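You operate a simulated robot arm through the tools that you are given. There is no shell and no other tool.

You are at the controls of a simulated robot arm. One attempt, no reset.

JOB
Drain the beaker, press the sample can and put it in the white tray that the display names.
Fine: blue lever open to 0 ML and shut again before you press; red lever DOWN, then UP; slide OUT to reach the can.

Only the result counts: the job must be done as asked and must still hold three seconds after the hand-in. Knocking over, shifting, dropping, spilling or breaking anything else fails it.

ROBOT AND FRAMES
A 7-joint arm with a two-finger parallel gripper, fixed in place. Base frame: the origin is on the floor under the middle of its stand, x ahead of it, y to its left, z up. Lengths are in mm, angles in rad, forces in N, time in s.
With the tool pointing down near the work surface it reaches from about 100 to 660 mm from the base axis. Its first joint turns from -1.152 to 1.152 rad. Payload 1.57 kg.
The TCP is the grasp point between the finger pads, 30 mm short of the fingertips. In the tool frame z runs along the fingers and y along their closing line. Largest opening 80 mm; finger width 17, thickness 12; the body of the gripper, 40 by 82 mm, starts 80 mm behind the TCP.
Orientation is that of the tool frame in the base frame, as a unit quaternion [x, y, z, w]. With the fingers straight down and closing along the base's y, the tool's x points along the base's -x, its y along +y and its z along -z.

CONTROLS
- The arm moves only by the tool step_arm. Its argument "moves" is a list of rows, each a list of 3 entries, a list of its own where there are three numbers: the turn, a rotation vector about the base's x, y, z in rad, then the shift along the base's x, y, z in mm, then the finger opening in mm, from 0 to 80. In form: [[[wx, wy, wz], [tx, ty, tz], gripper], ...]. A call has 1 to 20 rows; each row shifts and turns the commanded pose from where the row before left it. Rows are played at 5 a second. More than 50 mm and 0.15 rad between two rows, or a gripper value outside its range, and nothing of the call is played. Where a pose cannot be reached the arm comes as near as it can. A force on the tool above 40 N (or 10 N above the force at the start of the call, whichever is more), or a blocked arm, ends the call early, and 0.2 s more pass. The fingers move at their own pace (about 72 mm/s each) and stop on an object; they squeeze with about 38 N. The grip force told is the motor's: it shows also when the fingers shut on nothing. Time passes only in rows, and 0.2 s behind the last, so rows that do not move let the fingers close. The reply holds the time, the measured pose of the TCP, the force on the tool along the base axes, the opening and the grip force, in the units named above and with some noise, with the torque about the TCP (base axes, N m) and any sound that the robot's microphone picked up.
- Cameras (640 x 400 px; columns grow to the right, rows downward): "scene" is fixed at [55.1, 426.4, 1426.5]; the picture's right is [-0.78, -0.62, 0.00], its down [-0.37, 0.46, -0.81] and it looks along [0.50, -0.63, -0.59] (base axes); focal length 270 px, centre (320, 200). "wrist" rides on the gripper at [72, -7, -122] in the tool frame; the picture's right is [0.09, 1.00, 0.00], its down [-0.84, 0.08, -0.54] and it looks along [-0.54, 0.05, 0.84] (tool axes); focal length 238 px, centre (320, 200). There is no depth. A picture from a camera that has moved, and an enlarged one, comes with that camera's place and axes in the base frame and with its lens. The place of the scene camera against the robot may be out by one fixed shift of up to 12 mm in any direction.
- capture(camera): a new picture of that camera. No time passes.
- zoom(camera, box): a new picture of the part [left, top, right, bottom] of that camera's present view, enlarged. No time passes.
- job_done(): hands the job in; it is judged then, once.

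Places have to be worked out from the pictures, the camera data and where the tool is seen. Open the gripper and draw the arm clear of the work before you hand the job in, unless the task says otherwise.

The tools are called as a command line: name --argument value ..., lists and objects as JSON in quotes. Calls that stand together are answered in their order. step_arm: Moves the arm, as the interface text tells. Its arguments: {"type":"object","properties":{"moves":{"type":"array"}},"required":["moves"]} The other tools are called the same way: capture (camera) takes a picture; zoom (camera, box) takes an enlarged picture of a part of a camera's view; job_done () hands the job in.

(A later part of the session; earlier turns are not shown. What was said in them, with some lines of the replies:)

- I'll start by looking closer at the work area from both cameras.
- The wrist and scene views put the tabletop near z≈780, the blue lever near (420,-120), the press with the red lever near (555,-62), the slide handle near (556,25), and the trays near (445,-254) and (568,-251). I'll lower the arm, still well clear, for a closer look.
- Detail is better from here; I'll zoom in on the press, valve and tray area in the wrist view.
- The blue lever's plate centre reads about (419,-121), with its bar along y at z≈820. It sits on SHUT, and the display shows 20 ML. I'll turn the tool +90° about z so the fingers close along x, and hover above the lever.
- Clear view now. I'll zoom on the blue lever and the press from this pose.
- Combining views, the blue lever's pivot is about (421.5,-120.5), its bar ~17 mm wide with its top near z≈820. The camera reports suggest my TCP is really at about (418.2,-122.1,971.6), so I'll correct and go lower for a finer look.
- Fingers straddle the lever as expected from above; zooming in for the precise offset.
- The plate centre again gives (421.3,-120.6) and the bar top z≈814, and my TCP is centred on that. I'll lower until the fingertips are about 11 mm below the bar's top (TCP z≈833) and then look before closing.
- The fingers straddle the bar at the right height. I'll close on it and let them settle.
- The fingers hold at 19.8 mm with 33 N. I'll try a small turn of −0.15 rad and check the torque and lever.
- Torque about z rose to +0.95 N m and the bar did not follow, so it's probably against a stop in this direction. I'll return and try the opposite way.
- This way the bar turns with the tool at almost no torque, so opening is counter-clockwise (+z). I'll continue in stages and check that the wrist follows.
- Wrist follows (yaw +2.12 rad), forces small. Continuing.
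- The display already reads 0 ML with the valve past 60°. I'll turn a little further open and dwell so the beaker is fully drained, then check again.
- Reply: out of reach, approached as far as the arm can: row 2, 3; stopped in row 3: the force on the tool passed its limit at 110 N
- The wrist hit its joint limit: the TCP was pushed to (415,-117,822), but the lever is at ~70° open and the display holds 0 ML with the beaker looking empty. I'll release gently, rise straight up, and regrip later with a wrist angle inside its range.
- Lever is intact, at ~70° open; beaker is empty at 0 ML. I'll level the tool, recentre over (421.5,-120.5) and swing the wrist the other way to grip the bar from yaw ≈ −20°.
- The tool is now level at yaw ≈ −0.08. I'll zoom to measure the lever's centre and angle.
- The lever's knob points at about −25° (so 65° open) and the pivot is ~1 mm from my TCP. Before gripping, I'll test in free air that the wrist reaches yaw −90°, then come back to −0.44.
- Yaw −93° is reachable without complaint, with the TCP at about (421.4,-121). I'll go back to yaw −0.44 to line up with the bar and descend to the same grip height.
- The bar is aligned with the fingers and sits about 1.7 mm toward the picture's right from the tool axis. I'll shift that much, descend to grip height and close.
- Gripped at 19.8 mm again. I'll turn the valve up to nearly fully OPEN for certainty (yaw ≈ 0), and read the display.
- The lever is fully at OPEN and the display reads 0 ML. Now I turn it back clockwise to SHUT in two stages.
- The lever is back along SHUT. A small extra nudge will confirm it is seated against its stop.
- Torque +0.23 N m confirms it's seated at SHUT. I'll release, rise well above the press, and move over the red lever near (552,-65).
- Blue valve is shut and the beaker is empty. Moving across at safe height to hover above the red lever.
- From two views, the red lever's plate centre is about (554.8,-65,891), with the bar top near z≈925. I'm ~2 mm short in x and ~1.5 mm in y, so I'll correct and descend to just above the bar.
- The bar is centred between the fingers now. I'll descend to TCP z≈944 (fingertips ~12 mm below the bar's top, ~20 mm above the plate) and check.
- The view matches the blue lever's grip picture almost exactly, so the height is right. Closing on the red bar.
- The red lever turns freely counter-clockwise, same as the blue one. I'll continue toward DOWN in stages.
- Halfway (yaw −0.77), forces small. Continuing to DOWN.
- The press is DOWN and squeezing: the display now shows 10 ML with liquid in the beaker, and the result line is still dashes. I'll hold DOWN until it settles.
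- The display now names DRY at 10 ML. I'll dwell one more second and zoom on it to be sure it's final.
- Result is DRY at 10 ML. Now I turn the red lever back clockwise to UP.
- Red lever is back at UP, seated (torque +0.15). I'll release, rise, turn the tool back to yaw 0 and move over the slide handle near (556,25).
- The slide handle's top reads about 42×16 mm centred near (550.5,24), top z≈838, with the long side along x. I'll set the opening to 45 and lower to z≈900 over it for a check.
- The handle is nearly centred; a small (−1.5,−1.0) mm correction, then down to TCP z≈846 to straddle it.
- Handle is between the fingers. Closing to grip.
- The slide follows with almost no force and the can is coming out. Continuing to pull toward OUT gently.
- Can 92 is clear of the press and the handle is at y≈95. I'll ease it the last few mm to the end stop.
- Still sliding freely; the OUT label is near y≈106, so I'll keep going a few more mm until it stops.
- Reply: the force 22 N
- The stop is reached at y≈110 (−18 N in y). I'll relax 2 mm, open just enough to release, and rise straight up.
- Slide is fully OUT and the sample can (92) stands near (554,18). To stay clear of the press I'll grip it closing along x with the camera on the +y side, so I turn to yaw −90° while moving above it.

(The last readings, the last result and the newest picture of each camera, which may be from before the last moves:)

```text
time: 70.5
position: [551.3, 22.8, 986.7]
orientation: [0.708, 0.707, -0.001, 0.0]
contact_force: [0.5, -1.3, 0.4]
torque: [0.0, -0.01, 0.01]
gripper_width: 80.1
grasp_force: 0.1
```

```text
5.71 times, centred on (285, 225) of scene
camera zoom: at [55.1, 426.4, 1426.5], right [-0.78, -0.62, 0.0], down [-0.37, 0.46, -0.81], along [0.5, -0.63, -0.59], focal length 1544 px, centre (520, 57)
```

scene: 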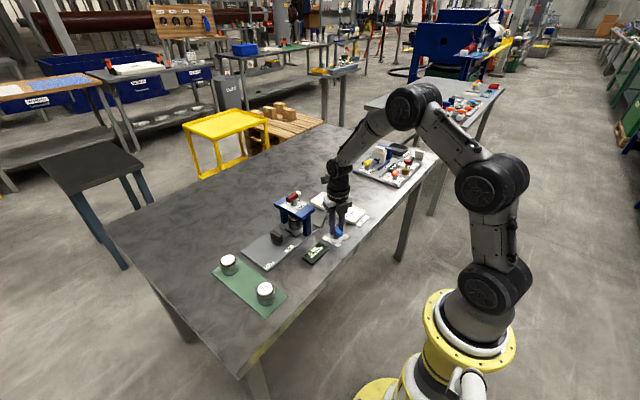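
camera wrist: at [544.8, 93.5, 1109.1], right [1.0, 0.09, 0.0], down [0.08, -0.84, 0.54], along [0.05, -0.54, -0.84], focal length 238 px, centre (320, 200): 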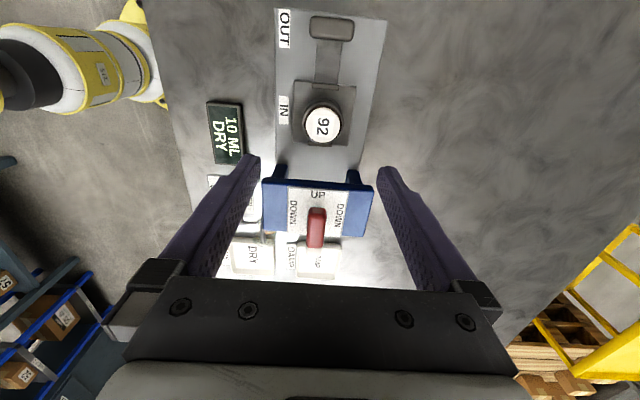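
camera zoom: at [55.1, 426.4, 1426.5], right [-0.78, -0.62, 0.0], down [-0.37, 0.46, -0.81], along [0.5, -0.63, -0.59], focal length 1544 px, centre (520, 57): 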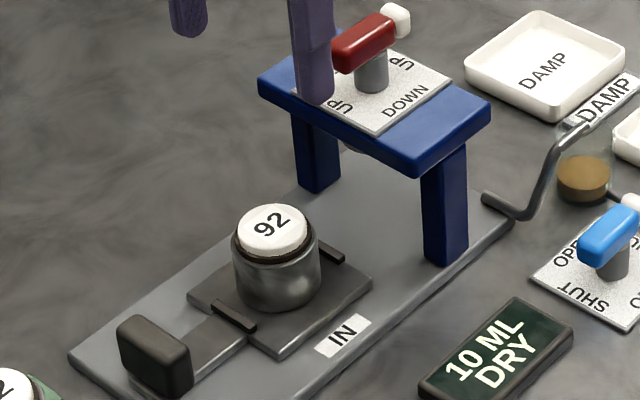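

From two wrist views the can's lid centre is about (556,16.3) with its top at z≈833–838, body ~49 mm across. I'll shift (+4.3,−5.5) and lower to TCP z≈900 to refine.

step_arm --moves '[[[0, 0, 0], [4.3, -5.5, -25], 80], [[0, 0, 0], [0, 0, -30], 80], [[0, 0, 0], [0, 0, -30], 80], [[0, 0, 0], [0, 0, 0], 80]]'

capture --camera "wrist"

zoom --camera "wrist" --box '[240, 80, 400, 220]'

zoom --camera "scene" --box '[240, 180, 330, 250]'

```text
time: 71.5
position: [557.2, 16.0, 900.1]
orientation: [0.707, 0.707, -0.001, 0.0]
contact_force: [-0.1, -0.2, -0.3]
torque: [-0.03, 0.02, 0.0]
gripper_width: 79.9
grasp_force: 0.1
```

```text
taken
camera wrist: at [549.1, 87.4, 1023.4], right [1.0, 0.09, 0.0], down [0.08, -0.84, 0.54], along [0.05, -0.54, -0.84], focal length 238 px, centre (320, 200)
```

wrist: 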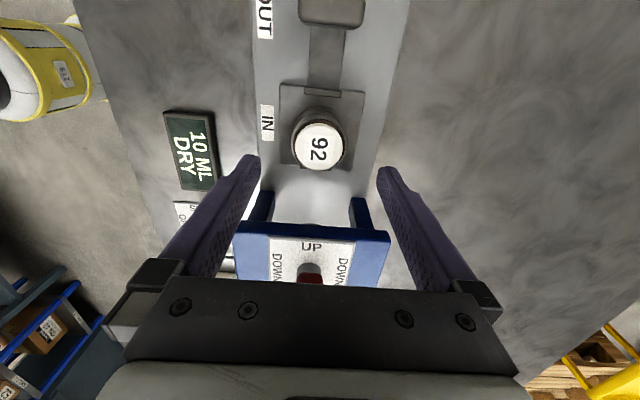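

```text
2.86 times, centred on (320, 150) of wrist
camera zoom: at [549.1, 87.4, 1023.4], right [1.0, 0.09, 0.0], down [0.08, -0.84, 0.54], along [0.05, -0.54, -0.84], focal length 681 px, centre (320, 343)
```

zoom: 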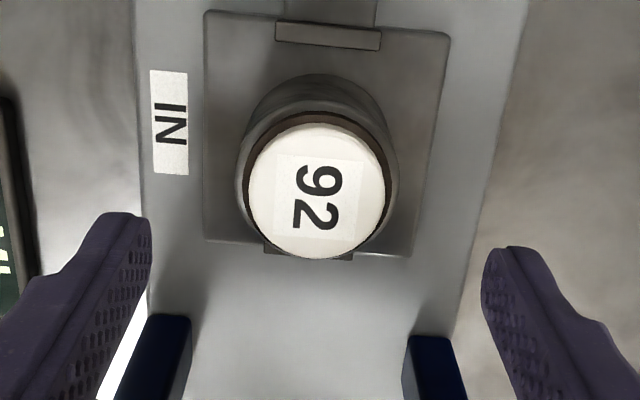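

```text
5.71 times, centred on (285, 215) of scene
camera zoom: at [55.1, 426.4, 1426.5], right [-0.78, -0.62, 0.0], down [-0.37, 0.46, -0.81], along [0.5, -0.63, -0.59], focal length 1544 px, centre (520, 114)
```

zoom: 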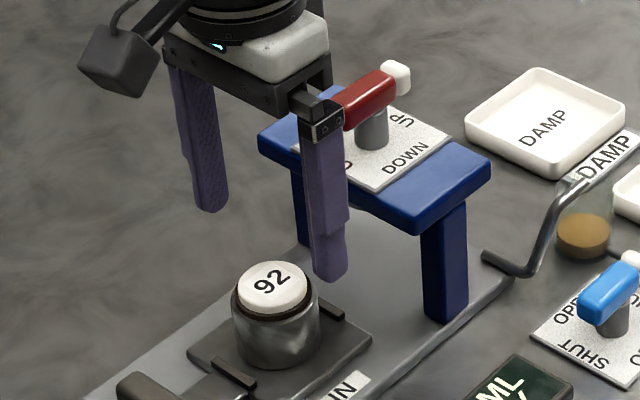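

Refined: can centre ≈ (554.5,18.5), lid top z≈837, bottom ≈797, body ~48 mm wide. I'll shift (−1.7,+3) and descend to TCP z≈842 so the fingertips sit ~14 mm above the can's bottom.

step_arm --moves '[[[0, 0, 0], [-1.7, 3, -20], 80], [[0, 0, 0], [0, 0, -20], 80], [[0, 0, 0], [0, 0, -12], 80], [[0, 0, 0], [0, 0, -7], 80], [[0, 0, 0], [0, 0, 0], 80]]'

capture --camera "wrist"

zoom --camera "scene" --box '[240, 180, 330, 250]'

```text
time: 72.7
position: [554.5, 18.5, 840.9]
orientation: [0.707, 0.707, -0.001, -0.001]
contact_force: [0.5, -0.1, -0.3]
torque: [0.0, 0.02, 0.01]
gripper_width: 80.0
grasp_force: 0.0
```

```text
taken
camera wrist: at [547.4, 91.0, 964.7], right [1.0, 0.09, 0.0], down [0.08, -0.84, 0.54], along [0.05, -0.54, -0.84], focal length 238 px, centre (320, 200)
```

wrist: 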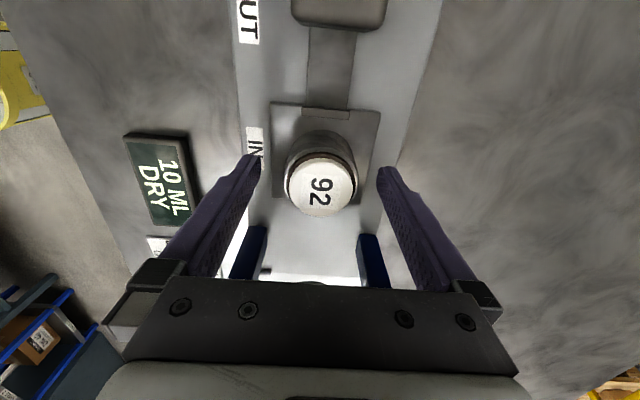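

```text
5.71 times, centred on (285, 215) of scene
camera zoom: at [55.1, 426.4, 1426.5], right [-0.78, -0.62, 0.0], down [-0.37, 0.46, -0.81], along [0.5, -0.63, -0.59], focal length 1544 px, centre (520, 114)
```

zoom: 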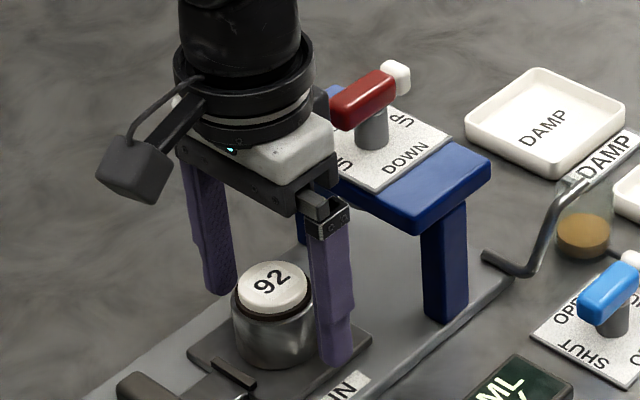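

The can is centred between the fingers with no contact. Closing on it.

step_arm --moves '[[[0, 0, 0], [0, 0, 0], 60], [[0, 0, 0], [0, 0, 0], 50], [[0, 0, 0], [0, 0, 0], 38], [[0, 0, 0], [0, 0, 0], 38], [[0, 0, 0], [0, 0, 0], 38]]'

capture --camera "wrist"

zoom --camera "scene" --box '[240, 180, 330, 250]'

```text
time: 73.9
position: [555.0, 19.6, 842.4]
orientation: [0.707, 0.707, -0.001, 0.0]
contact_force: [0.4, -0.3, 0.6]
torque: [0.01, 0.0, -0.01]
gripper_width: 46.2
grasp_force: 37.9
```

```text
taken
camera wrist: at [547.5, 91.0, 964.9], right [1.0, 0.09, 0.0], down [0.08, -0.84, 0.54], along [0.05, -0.54, -0.84], focal length 238 px, centre (320, 200)
```

wrist: 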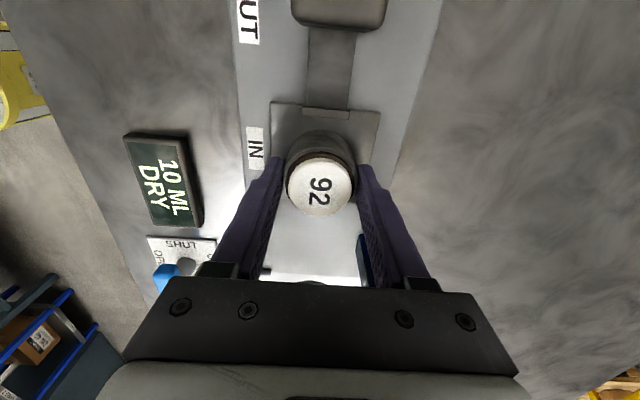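

```text
5.71 times, centred on (285, 215) of scene
camera zoom: at [55.1, 426.4, 1426.5], right [-0.78, -0.62, 0.0], down [-0.37, 0.46, -0.81], along [0.5, -0.63, -0.59], focal length 1544 px, centre (520, 114)
```

zoom: 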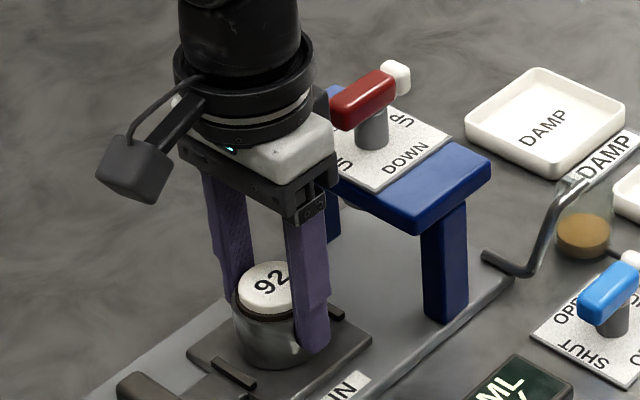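

Held at 46.2 mm with 38 N. I'll lift slowly a little and check that only the can comes up.

step_arm --moves '[[[0, 0, 0], [0, 0, 5], 38], [[0, 0, 0], [0, 0, 8], 38], [[0, 0, 0], [0, 0, 10], 38], [[0, 0, 0], [0, 0, 0], 38]]'

zoom --camera "scene" --box '[240, 180, 330, 250]'

capture --camera "wrist"

```text
time: 74.9
position: [553.4, 19.1, 866.1]
orientation: [0.707, 0.707, -0.001, 0.0]
contact_force: [-0.7, 1.2, -2.1]
torque: [0.0, 0.02, -0.01]
gripper_width: 45.8
grasp_force: 37.6
```

```text
5.71 times, centred on (285, 215) of scene
camera zoom: at [55.1, 426.4, 1426.5], right [-0.78, -0.62, 0.0], down [-0.37, 0.46, -0.81], along [0.5, -0.63, -0.59], focal length 1544 px, centre (520, 114)
```

zoom: 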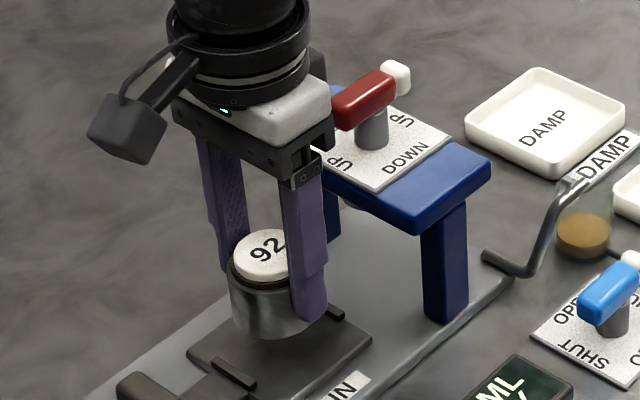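

```text
taken
camera wrist: at [547.4, 91.0, 988.4], right [1.0, 0.09, 0.0], down [0.08, -0.84, 0.54], along [0.05, -0.54, -0.84], focal length 238 px, centre (320, 200)
```

wrist: 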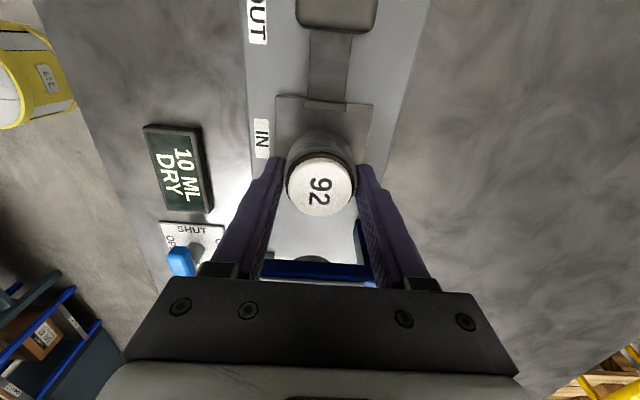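

Only the can came up. I'll lift to TCP z≈1020 (can bottom ~975, well over the press lever), then travel to above the DRY tray near (446,-253) while turning the tool to −45° for clearance inside the tray.

step_arm --moves '[[[0, 0, 0], [0, 0, 20], 38], [[0, 0, 0], [0, 0, 30], 38], [[0, 0, 0], [0, 0, 30], 38], [[0, 0, 0], [0, 0, 30], 38], [[0, 0, 0], [0, 0, 30], 38], [[0, 0, 0], [0, 0, 15], 38], [[0, 0, 0], [0, 0, 0], 38]]'

step_arm --moves '[[[0, 0, 0.06], [-8, -18, 0], 38], [[0, 0, 0.06], [-8, -20, 0], 38], [[0, 0, 0.06], [-8, -20, 0], 38], [[0, 0, 0.06], [-8, -20, 0], 38], [[0, 0, 0.06], [-8, -20, 0], 38], [[0, 0, 0.06], [-8, -20, 0], 38], [[0, 0, 0.06], [-8, -20, 0], 38], [[0, 0, 0.06], [-8, -20, 0], 38], [[0, 0, 0.06], [-8, -20, 0], 38], [[0, 0, 0.06], [-8, -20, 0], 38], [[0, 0, 0.06], [-8, -20, 0], 38], [[0, 0, 0.06], [-8, -20, 0], 38], [[0, 0, 0.065], [-8, -18, 0], 38], [[0, 0, 0], [-4.5, -15.5, 0], 38], [[0, 0, 0], [0, 0, 0], 38]]'

capture --camera "wrist"

capture --camera "scene"

zoom --camera "scene" --box '[270, 160, 390, 260]'

```text
time: 76.5
position: [555.3, 18.9, 1019.7]
orientation: [0.707, 0.707, -0.001, 0.0]
contact_force: [-1.3, 0.1, -1.8]
torque: [-0.02, 0.03, 0.03]
gripper_width: 45.9
grasp_force: 37.7
```

```text
time: 79.7
position: [445.0, -252.2, 1020.7]
orientation: [0.383, 0.924, -0.002, -0.001]
contact_force: [0.1, 0.7, -1.1]
torque: [-0.03, -0.03, 0.0]
gripper_width: 46.0
grasp_force: 37.4
```

```text
taken
camera wrist: at [389.6, -206.8, 1143.6], right [0.64, 0.77, 0.0], down [0.65, -0.54, 0.54], along [0.42, -0.35, -0.84], focal length 238 px, centre (320, 200)
```

wrist: 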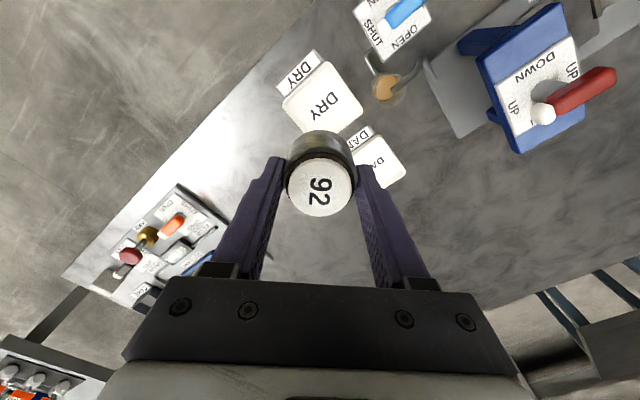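

```text
taken
```

scene: 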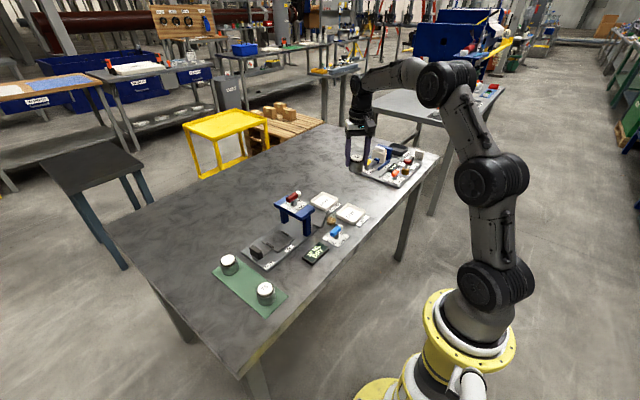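

```text
4.00 times, centred on (330, 210) of scene
camera zoom: at [55.1, 426.4, 1426.5], right [-0.78, -0.62, 0.0], down [-0.37, 0.46, -0.81], along [0.5, -0.63, -0.59], focal length 1081 px, centre (280, 160)
```

zoom: 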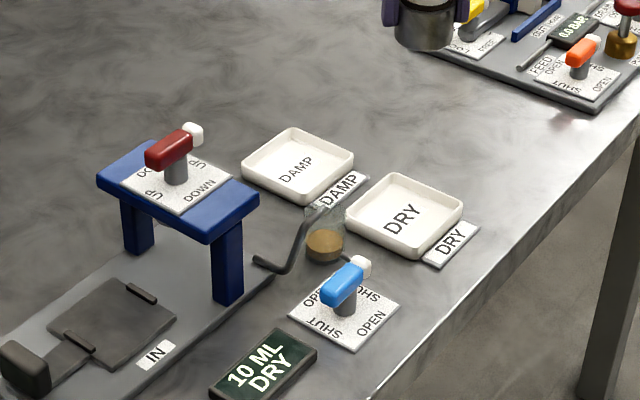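

The can is carried safely over the tray area and the display still says DRY. I'll zoom on the DRY tray to place the centre precisely.

zoom --camera "wrist" --box '[260, 40, 420, 180]'

```text
2.86 times, centred on (340, 110) of wrist
camera zoom: at [389.6, -206.8, 1143.6], right [0.64, 0.77, 0.0], down [0.65, -0.54, 0.54], along [0.42, -0.35, -0.84], focal length 681 px, centre (263, 457)
```

zoom: 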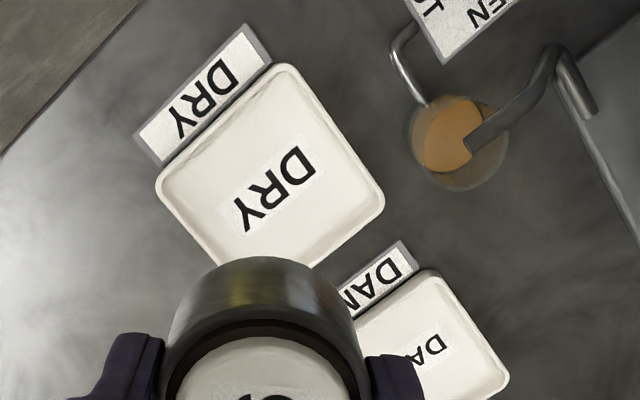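

The tray centre works out at about (447.7,-250). I'll correct by (+2.3,+2.5) and descend to about 20 mm above the tray floor.

step_arm --moves '[[[0, 0, 0], [2.3, 2.5, -20], 38], [[0, 0, 0], [0, 0, -25], 38], [[0, 0, 0], [0, 0, -25], 38], [[0, 0, 0], [0, 0, -25], 38], [[0, 0, 0], [0, 0, -25], 38], [[0, 0, 0], [0, 0, -25], 38], [[0, 0, 0], [0, 0, -15], 38], [[0, 0, 0], [0, 0, 0], 38]]'

capture --camera "wrist"

zoom --camera "scene" --box '[300, 150, 400, 240]'

```text
time: 81.5
position: [448.2, -249.7, 860.8]
orientation: [0.383, 0.924, -0.001, 0.0]
contact_force: [0.4, -0.3, -0.4]
torque: [-0.01, -0.03, 0.01]
gripper_width: 46.1
grasp_force: 37.9
```

```text
taken
camera wrist: at [392.3, -203.2, 983.2], right [0.64, 0.77, 0.0], down [0.65, -0.54, 0.54], along [0.42, -0.35, -0.84], focal length 238 px, centre (320, 200)
```

wrist: 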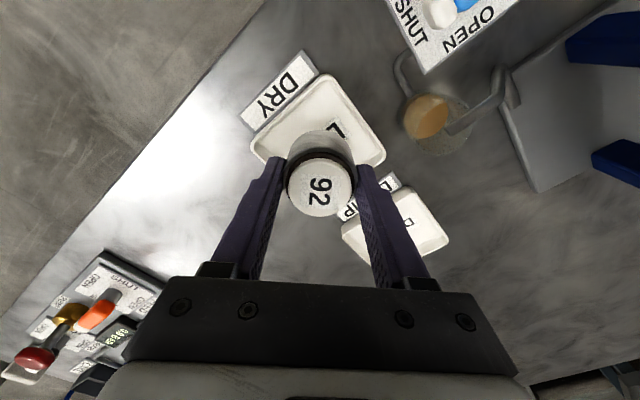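

```text
4.44 times, centred on (350, 195) of scene
camera zoom: at [55.1, 426.4, 1426.5], right [-0.78, -0.62, 0.0], down [-0.37, 0.46, -0.81], along [0.5, -0.63, -0.59], focal length 1201 px, centre (187, 222)
```

zoom: 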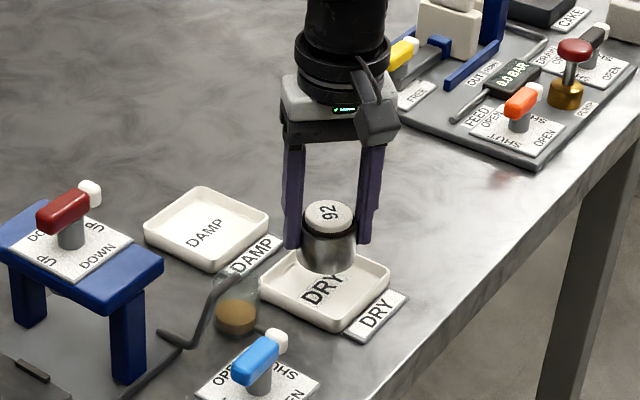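

The can hovers over the DRY tray. A zoom to verify its centring before the final descent.

zoom --camera "wrist" --box '[230, 60, 400, 220]'

zoom --camera "scene" --box '[340, 180, 400, 230]'

```text
2.50 times, centred on (315, 140) of wrist
camera zoom: at [392.3, -203.2, 983.2], right [0.64, 0.77, 0.0], down [0.65, -0.54, 0.54], along [0.42, -0.35, -0.84], focal length 596 px, centre (332, 350)
```

zoom: 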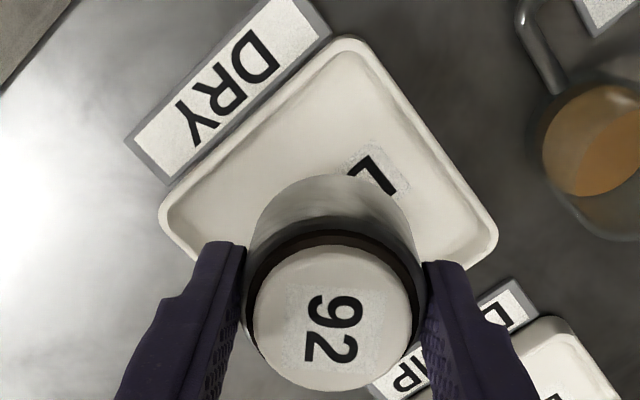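

```text
8.00 times, centred on (370, 205) of scene
camera zoom: at [55.1, 426.4, 1426.5], right [-0.78, -0.62, 0.0], down [-0.37, 0.46, -0.81], along [0.5, -0.63, -0.59], focal length 2162 px, centre (-80, 160)
```

zoom: 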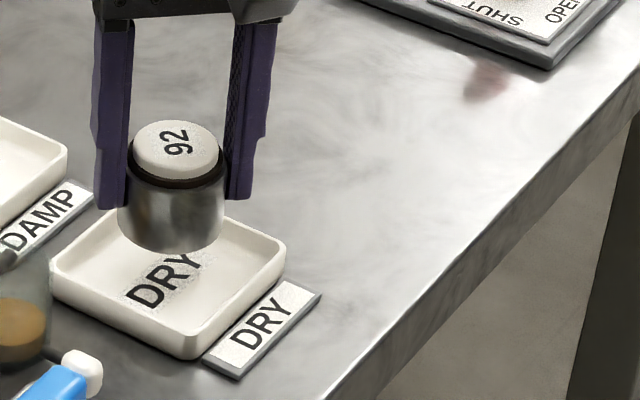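

The can is ~2 mm off the tray's centre; I'll nudge (−2,+0.5) and lower to just above the floor, then feel for contact.

step_arm --moves '[[[0, 0, 0], [-2, 0.5, -6], 38], [[0, 0, 0], [0, 0, -6], 38], [[0, 0, 0], [0, 0, -5], 38], [[0, 0, 0], [0, 0, 0], 38]]'

zoom --camera "scene" --box '[340, 180, 400, 230]'

```text
time: 82.5
position: [445.9, -250.0, 843.9]
orientation: [0.383, 0.924, -0.001, -0.001]
contact_force: [0.1, -0.6, -2.4]
torque: [0.06, 0.03, 0.04]
gripper_width: 46.0
grasp_force: 38.1
```

```text
8.00 times, centred on (370, 205) of scene
camera zoom: at [55.1, 426.4, 1426.5], right [-0.78, -0.62, 0.0], down [-0.37, 0.46, -0.81], along [0.5, -0.63, -0.59], focal length 2162 px, centre (-80, 160)
```

zoom: 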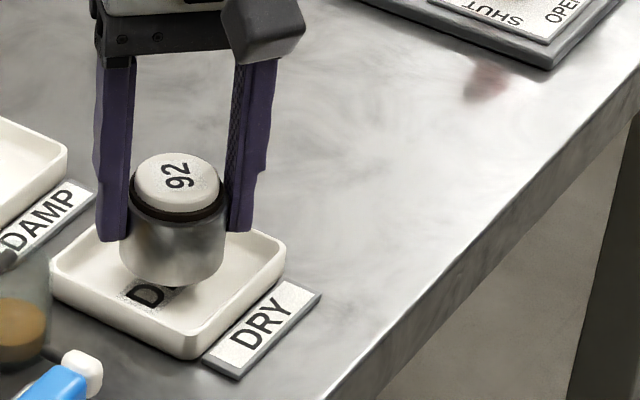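

About 8–10 mm remain to the floor by eye. Lowering 6 mm more.

step_arm --moves '[[[0, 0, 0], [0, 0, -2], 38], [[0, 0, 0], [0, 0, -2], 38], [[0, 0, 0], [0, 0, -2], 38], [[0, 0, 0], [0, 0, 0], 38]]'

step_arm --moves '[[[0, 0, 0], [0, 0, -1], 38], [[0, 0, 0], [0, 0, -1], 38], [[0, 0, 0], [0, 0, 0], 38]]'

zoom --camera "scene" --box '[340, 180, 400, 230]'

```text
time: 83.5
position: [447.3, -249.2, 835.9]
orientation: [0.382, 0.924, -0.001, 0.0]
contact_force: [-0.6, -0.1, -2.1]
torque: [0.01, -0.01, 0.0]
gripper_width: 46.2
grasp_force: 38.1
```

```text
time: 84.3
position: [446.5, -248.7, 834.2]
orientation: [0.383, 0.924, -0.001, -0.001]
contact_force: [-0.7, -0.1, -2.0]
torque: [0.0, 0.01, 0.0]
gripper_width: 46.1
grasp_force: 38.1
```

```text
8.00 times, centred on (370, 205) of scene
camera zoom: at [55.1, 426.4, 1426.5], right [-0.78, -0.62, 0.0], down [-0.37, 0.46, -0.81], along [0.5, -0.63, -0.59], focal length 2162 px, centre (-80, 160)
```

zoom: 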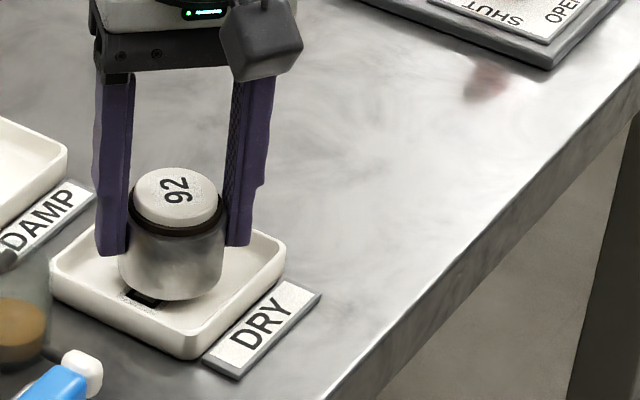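

No contact yet (fz −2 N is just the can's weight). Continuing 1 mm at a time.

step_arm --moves '[[[0, 0, 0], [0, 0, -1], 38], [[0, 0, 0], [0, 0, -1], 38], [[0, 0, 0], [0, 0, 0], 38]]'

step_arm --moves '[[[0, 0, 0], [0, 0, -1], 38], [[0, 0, 0], [0, 0, 0], 38]]'

zoom --camera "scene" --box '[340, 180, 400, 230]'

```text
time: 85.1
position: [445.2, -249.3, 832.8]
orientation: [0.383, 0.924, -0.001, 0.0]
contact_force: [0.7, -0.3, -2.1]
torque: [0.02, -0.02, 0.0]
gripper_width: 46.0
grasp_force: 37.6
```

```text
time: 85.7
position: [445.6, -249.1, 831.1]
orientation: [0.382, 0.924, -0.001, 0.0]
contact_force: [-0.7, -1.0, -0.5]
torque: [0.0, -0.01, -0.01]
gripper_width: 45.9
grasp_force: 38.2
```

```text
8.00 times, centred on (370, 205) of scene
camera zoom: at [55.1, 426.4, 1426.5], right [-0.78, -0.62, 0.0], down [-0.37, 0.46, -0.81], along [0.5, -0.63, -0.59], focal length 2162 px, centre (-80, 160)
```

zoom: 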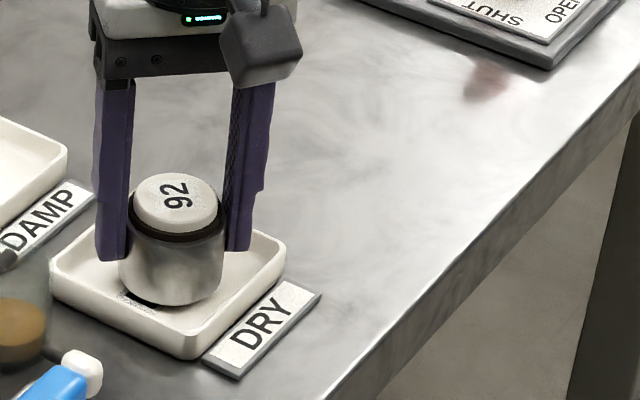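

Force is −0.5 N, perhaps the beginning of contact. One more mm at a time.

step_arm --moves '[[[0, 0, 0], [0, 0, -1], 38], [[0, 0, 0], [0, 0, 0], 38]]'

step_arm --moves '[[[0, 0, 0], [0, 0, -1], 38], [[0, 0, 0], [0, 0, 0], 38]]'

```text
time: 86.3
position: [446.2, -248.7, 831.3]
orientation: [0.383, 0.924, 0.0, 0.0]
contact_force: [-0.9, 0.8, -1.5]
torque: [-0.01, 0.01, 0.03]
gripper_width: 46.0
grasp_force: 38.1
```

```text
time: 86.9
position: [445.8, -249.7, 830.2]
orientation: [0.383, 0.924, -0.001, 0.0]
contact_force: [0.2, -1.0, -2.4]
torque: [0.0, 0.02, 0.0]
gripper_width: 45.9
grasp_force: 37.6
```

Still only the can's weight on the sensor; keep lowering in 1 mm steps.

step_arm --moves '[[[0, 0, 0], [0, 0, -1], 38], [[0, 0, 0], [0, 0, 0], 38]]'

step_arm --moves '[[[0, 0, 0], [0, 0, -1], 38], [[0, 0, 0], [0, 0, 0], 38]]'

zoom --camera "scene" --box '[350, 190, 390, 225]'

zoom --camera "wrist" --box '[230, 60, 400, 220]'

```text
time: 87.5
position: [446.4, -249.2, 829.0]
orientation: [0.383, 0.924, -0.001, 0.0]
contact_force: [-0.6, -0.8, -1.4]
torque: [-0.01, 0.0, 0.0]
gripper_width: 46.1
grasp_force: 38.3
```

```text
time: 88.1
position: [445.5, -249.0, 827.2]
orientation: [0.383, 0.924, -0.001, 0.0]
contact_force: [-1.1, 0.0, -0.6]
torque: [0.02, 0.02, 0.0]
gripper_width: 46.0
grasp_force: 37.9
```

```text
11.43 times, centred on (370, 208) of scene
camera zoom: at [55.1, 426.4, 1426.5], right [-0.78, -0.62, 0.0], down [-0.37, 0.46, -0.81], along [0.5, -0.63, -0.59], focal length 3088 px, centre (-251, 114)
```

zoom: 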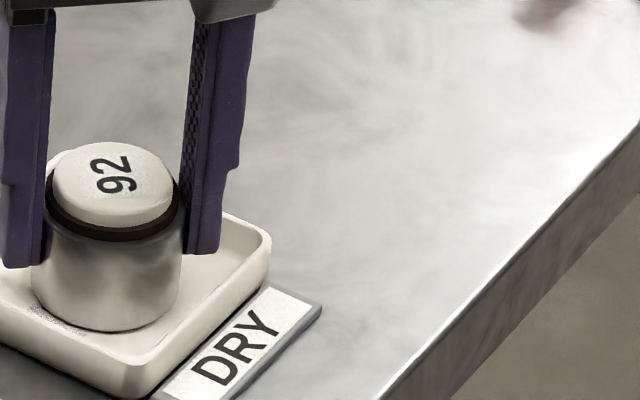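

```text
2.50 times, centred on (315, 140) of wrist
camera zoom: at [389.9, -203.2, 951.0], right [0.64, 0.77, 0.0], down [0.65, -0.54, 0.54], along [0.42, -0.35, -0.84], focal length 596 px, centre (332, 350)
```

zoom: 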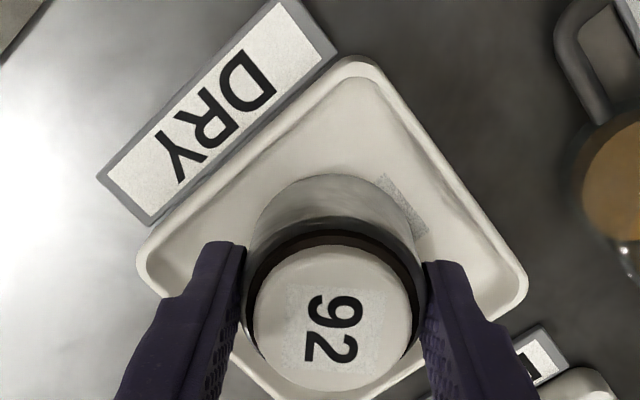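

Still no clear contact; the gap looks very small. Continuing in 1 mm steps and watching fz.

step_arm --moves '[[[0, 0, 0], [0, 0, -1], 38], [[0, 0, 0], [0, 0, 0], 38]]'

step_arm --moves '[[[0, 0, 0], [0, 0, -1], 38], [[0, 0, 0], [0, 0, 0], 38]]'

```text
time: 88.7
position: [446.6, -249.2, 827.1]
orientation: [0.383, 0.924, -0.001, 0.001]
contact_force: [-3.5, 1.9, 7.3]
torque: [0.25, 0.07, 0.03]
gripper_width: 45.9
grasp_force: 38.1
```

```text
time: 89.3
position: [446.0, -248.9, 828.9]
orientation: [0.382, 0.924, -0.001, 0.002]
contact_force: [-7.6, 2.6, 21.5]
torque: [0.43, 0.37, 0.11]
gripper_width: 46.0
grasp_force: 37.8
```

Contact: fz rose to +21 N. I'll back off ~1.4 mm to unload, then open slightly.

step_arm --moves '[[[0, 0, 0], [0, 0, 1.4], 38], [[0, 0, 0], [0, 0, 0], 38]]'

```text
time: 89.9
position: [446.5, -249.9, 827.5]
orientation: [0.383, 0.924, -0.001, 0.001]
contact_force: [-3.6, 0.2, 16.9]
torque: [0.22, 0.17, 0.01]
gripper_width: 46.0
grasp_force: 37.7
```

step_arm --moves '[[[0, 0, 0], [0, 0, 1], 38], [[0, 0, 0], [0, 0, 0], 38]]'

```text
time: 90.5
position: [446.5, -248.5, 828.6]
orientation: [0.382, 0.924, -0.001, -0.001]
contact_force: [2.2, -1.6, 5.5]
torque: [-0.04, -0.17, -0.04]
gripper_width: 46.1
grasp_force: 37.6
```

Down to 5.5 N of light contact: the can rests on the tray floor. Opening the fingers to 56 mm to release.

step_arm --moves '[[[0, 0, 0], [0, 0, 0], 48], [[0, 0, 0], [0, 0, 0], 51], [[0, 0, 0], [0, 0, 0], 54], [[0, 0, 0], [0, 0, 0], 56], [[0, 0, 0], [0, 0, 0], 56]]'

zoom --camera "wrist" --box '[230, 60, 400, 220]'

zoom --camera "scene" --box '[340, 180, 400, 230]'

```text
time: 91.7
position: [445.6, -248.8, 828.9]
orientation: [0.383, 0.924, -0.001, 0.0]
contact_force: [0.3, 0.2, 0.1]
torque: [-0.02, -0.04, 0.0]
gripper_width: 55.7
grasp_force: 0.1
```

```text
2.50 times, centred on (315, 140) of wrist
camera zoom: at [390.1, -203.1, 951.5], right [0.64, 0.77, 0.0], down [0.65, -0.54, 0.54], along [0.42, -0.35, -0.84], focal length 596 px, centre (332, 350)
```

zoom: 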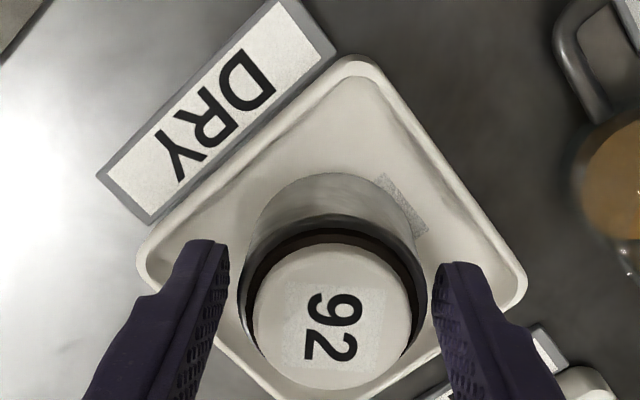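

```text
8.00 times, centred on (370, 205) of scene
camera zoom: at [55.1, 426.4, 1426.5], right [-0.78, -0.62, 0.0], down [-0.37, 0.46, -0.81], along [0.5, -0.63, -0.59], focal length 2162 px, centre (-80, 160)
```

zoom: 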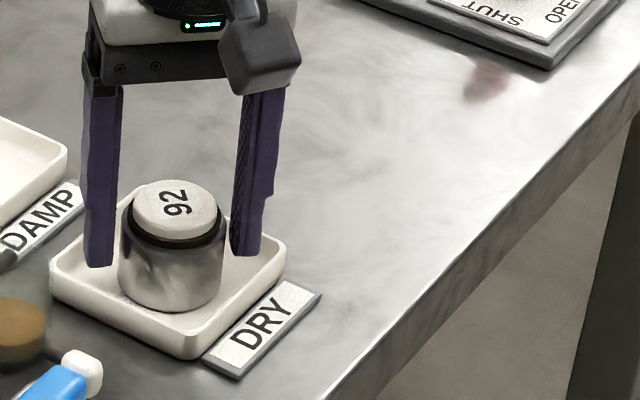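

Released, and the can stands in the DRY tray with 5 mm gap on each side. I'll rise straight up slowly, then withdraw.

step_arm --moves '[[[0, 0, 0], [0, 0, 5], 56], [[0, 0, 0], [0, 0, 10], 56], [[0, 0, 0], [0, 0, 15], 56], [[0, 0, 0], [0, 0, 25], 56], [[0, 0, 0], [0, 0, 35], 56], [[0, 0, 0], [0, 0, 45], 56], [[0, 0, 0], [0, 0, 45], 56], [[0, 0, 0], [0, 0, 45], 56], [[0, 0, 0], [0, 0, 0], 80]]'

capture --camera "wrist"

zoom --camera "scene" --box '[260, 170, 400, 270]'

```text
time: 93.7
position: [445.5, -249.6, 1053.2]
orientation: [0.383, 0.924, 0.0, -0.001]
contact_force: [0.6, -0.4, -0.6]
torque: [0.03, -0.01, 0.01]
gripper_width: 79.9
grasp_force: 0.0
```

```text
taken
camera wrist: at [389.6, -203.3, 1176.6], right [0.64, 0.77, 0.0], down [0.65, -0.54, 0.54], along [0.42, -0.35, -0.84], focal length 238 px, centre (320, 200)
```

wrist: 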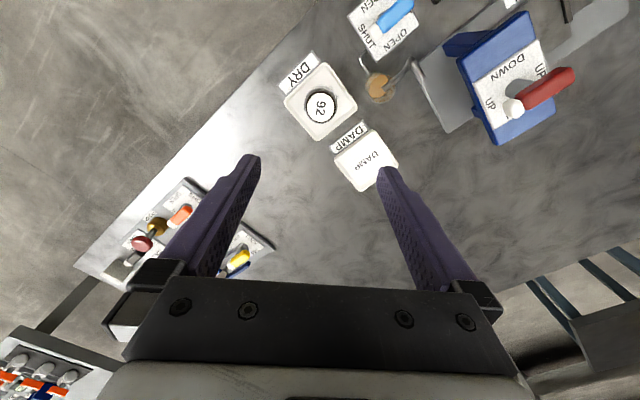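

```text
4.00 times, centred on (330, 220) of scene
camera zoom: at [55.1, 426.4, 1426.5], right [-0.78, -0.62, 0.0], down [-0.37, 0.46, -0.81], along [0.5, -0.63, -0.59], focal length 1081 px, centre (280, 120)
```

zoom: 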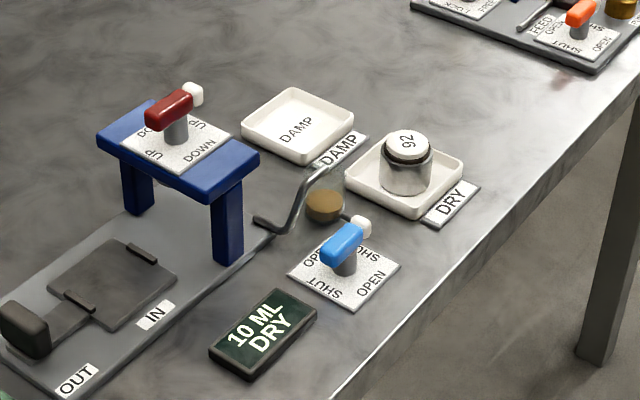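

The can stands in the DRY tray; blue lever is SHUT, red lever UP, slide OUT, display 10 ML / DRY, and the trays haven't moved. I'll draw the arm further up and back, and take a last look.

step_arm --moves '[[[0, 0, 0.1], [-8, 12, 30], 80], [[0, 0, 0.1], [-12, 15, 30], 80], [[0, 0, 0.1], [-12, 15, 30], 80], [[0, 0, 0.1], [-12, 15, 30], 80], [[0, 0, 0.1], [-12, 15, 30], 80], [[0, 0, 0.1], [-12, 15, 20], 80], [[0, 0, 0.1], [-12, 15, 10], 80], [[0, 0, 0.085], [-12, 15, 0], 80], [[0, 0, 0], [0, 0, 0], 80], [[0, 0, 0], [0, 0, 0], 80], [[0, 0, 0], [0, 0, 0], 80]]'

capture --camera "wrist"

capture --camera "scene"

zoom --camera "scene" --box '[200, 170, 400, 310]'

```text
time: 96.1
position: [354.1, -131.5, 1234.7]
orientation: [0.0, 1.0, -0.001, 0.0]
contact_force: [-0.1, 0.4, -1.0]
torque: [0.0, 0.0, -0.04]
gripper_width: 80.2
grasp_force: 0.0
```

```text
taken
camera wrist: at [281.1, -138.5, 1356.6], right [-0.09, 1.0, 0.0], down [0.84, 0.08, 0.54], along [0.54, 0.05, -0.84], focal length 238 px, centre (320, 200)
```

wrist: 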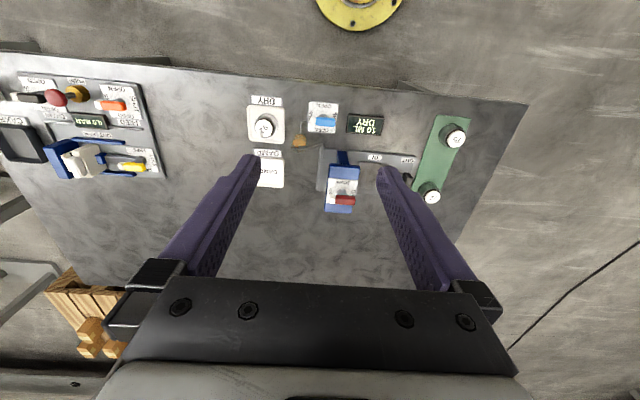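

```text
taken
```

scene: 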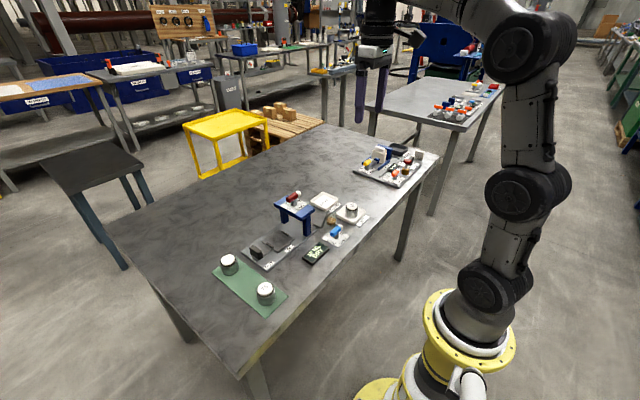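

```text
2.86 times, centred on (300, 240) of scene
camera zoom: at [55.1, 426.4, 1426.5], right [-0.78, -0.62, 0.0], down [-0.37, 0.46, -0.81], along [0.5, -0.63, -0.59], focal length 772 px, centre (377, 86)
```

zoom: 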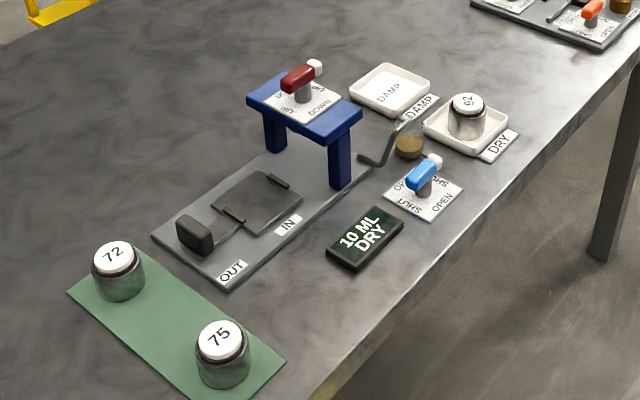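

The arm is clear with the gripper open. Can 92 stands in the DRY tray that the display names, the blue lever is SHUT, the red lever is UP, and cans 72 and 75, the trays and the rest look undisturbed. Handing in.

job_done

```text
The job is handed in.
```

I finished the job and handed it in. Can 92 is in the DRY tray, which is the one the display named after pressing. I haven't seen the verdict.

- **Drain:** I opened the blue lever until the display read 0 ML. I then shut it against its stop before pressing.
- **Press:** I turned the red lever to DOWN. The display went to 10 ML and then showed DRY, and I turned the lever back to UP.
- **Can:** I pulled the slide out to its end stop. I then lifted the can over the press and set it down in the DRY tray.

**Problem during draining:** while I was opening the blue lever, the wrist reached its joint limit. The tool was pushed about 10 mm off and the force peaked at 110 N before the move stopped. I let go and took hold again from another angle. The lever then turned freely to OPEN and back to SHUT, and I saw no damage.

In the last pictures the trays, cans 72 and 75 and everything else looked undisturbed, and the arm was clear with the gripper open. The slide is still out, and the beaker holds the 10 ML from the press.
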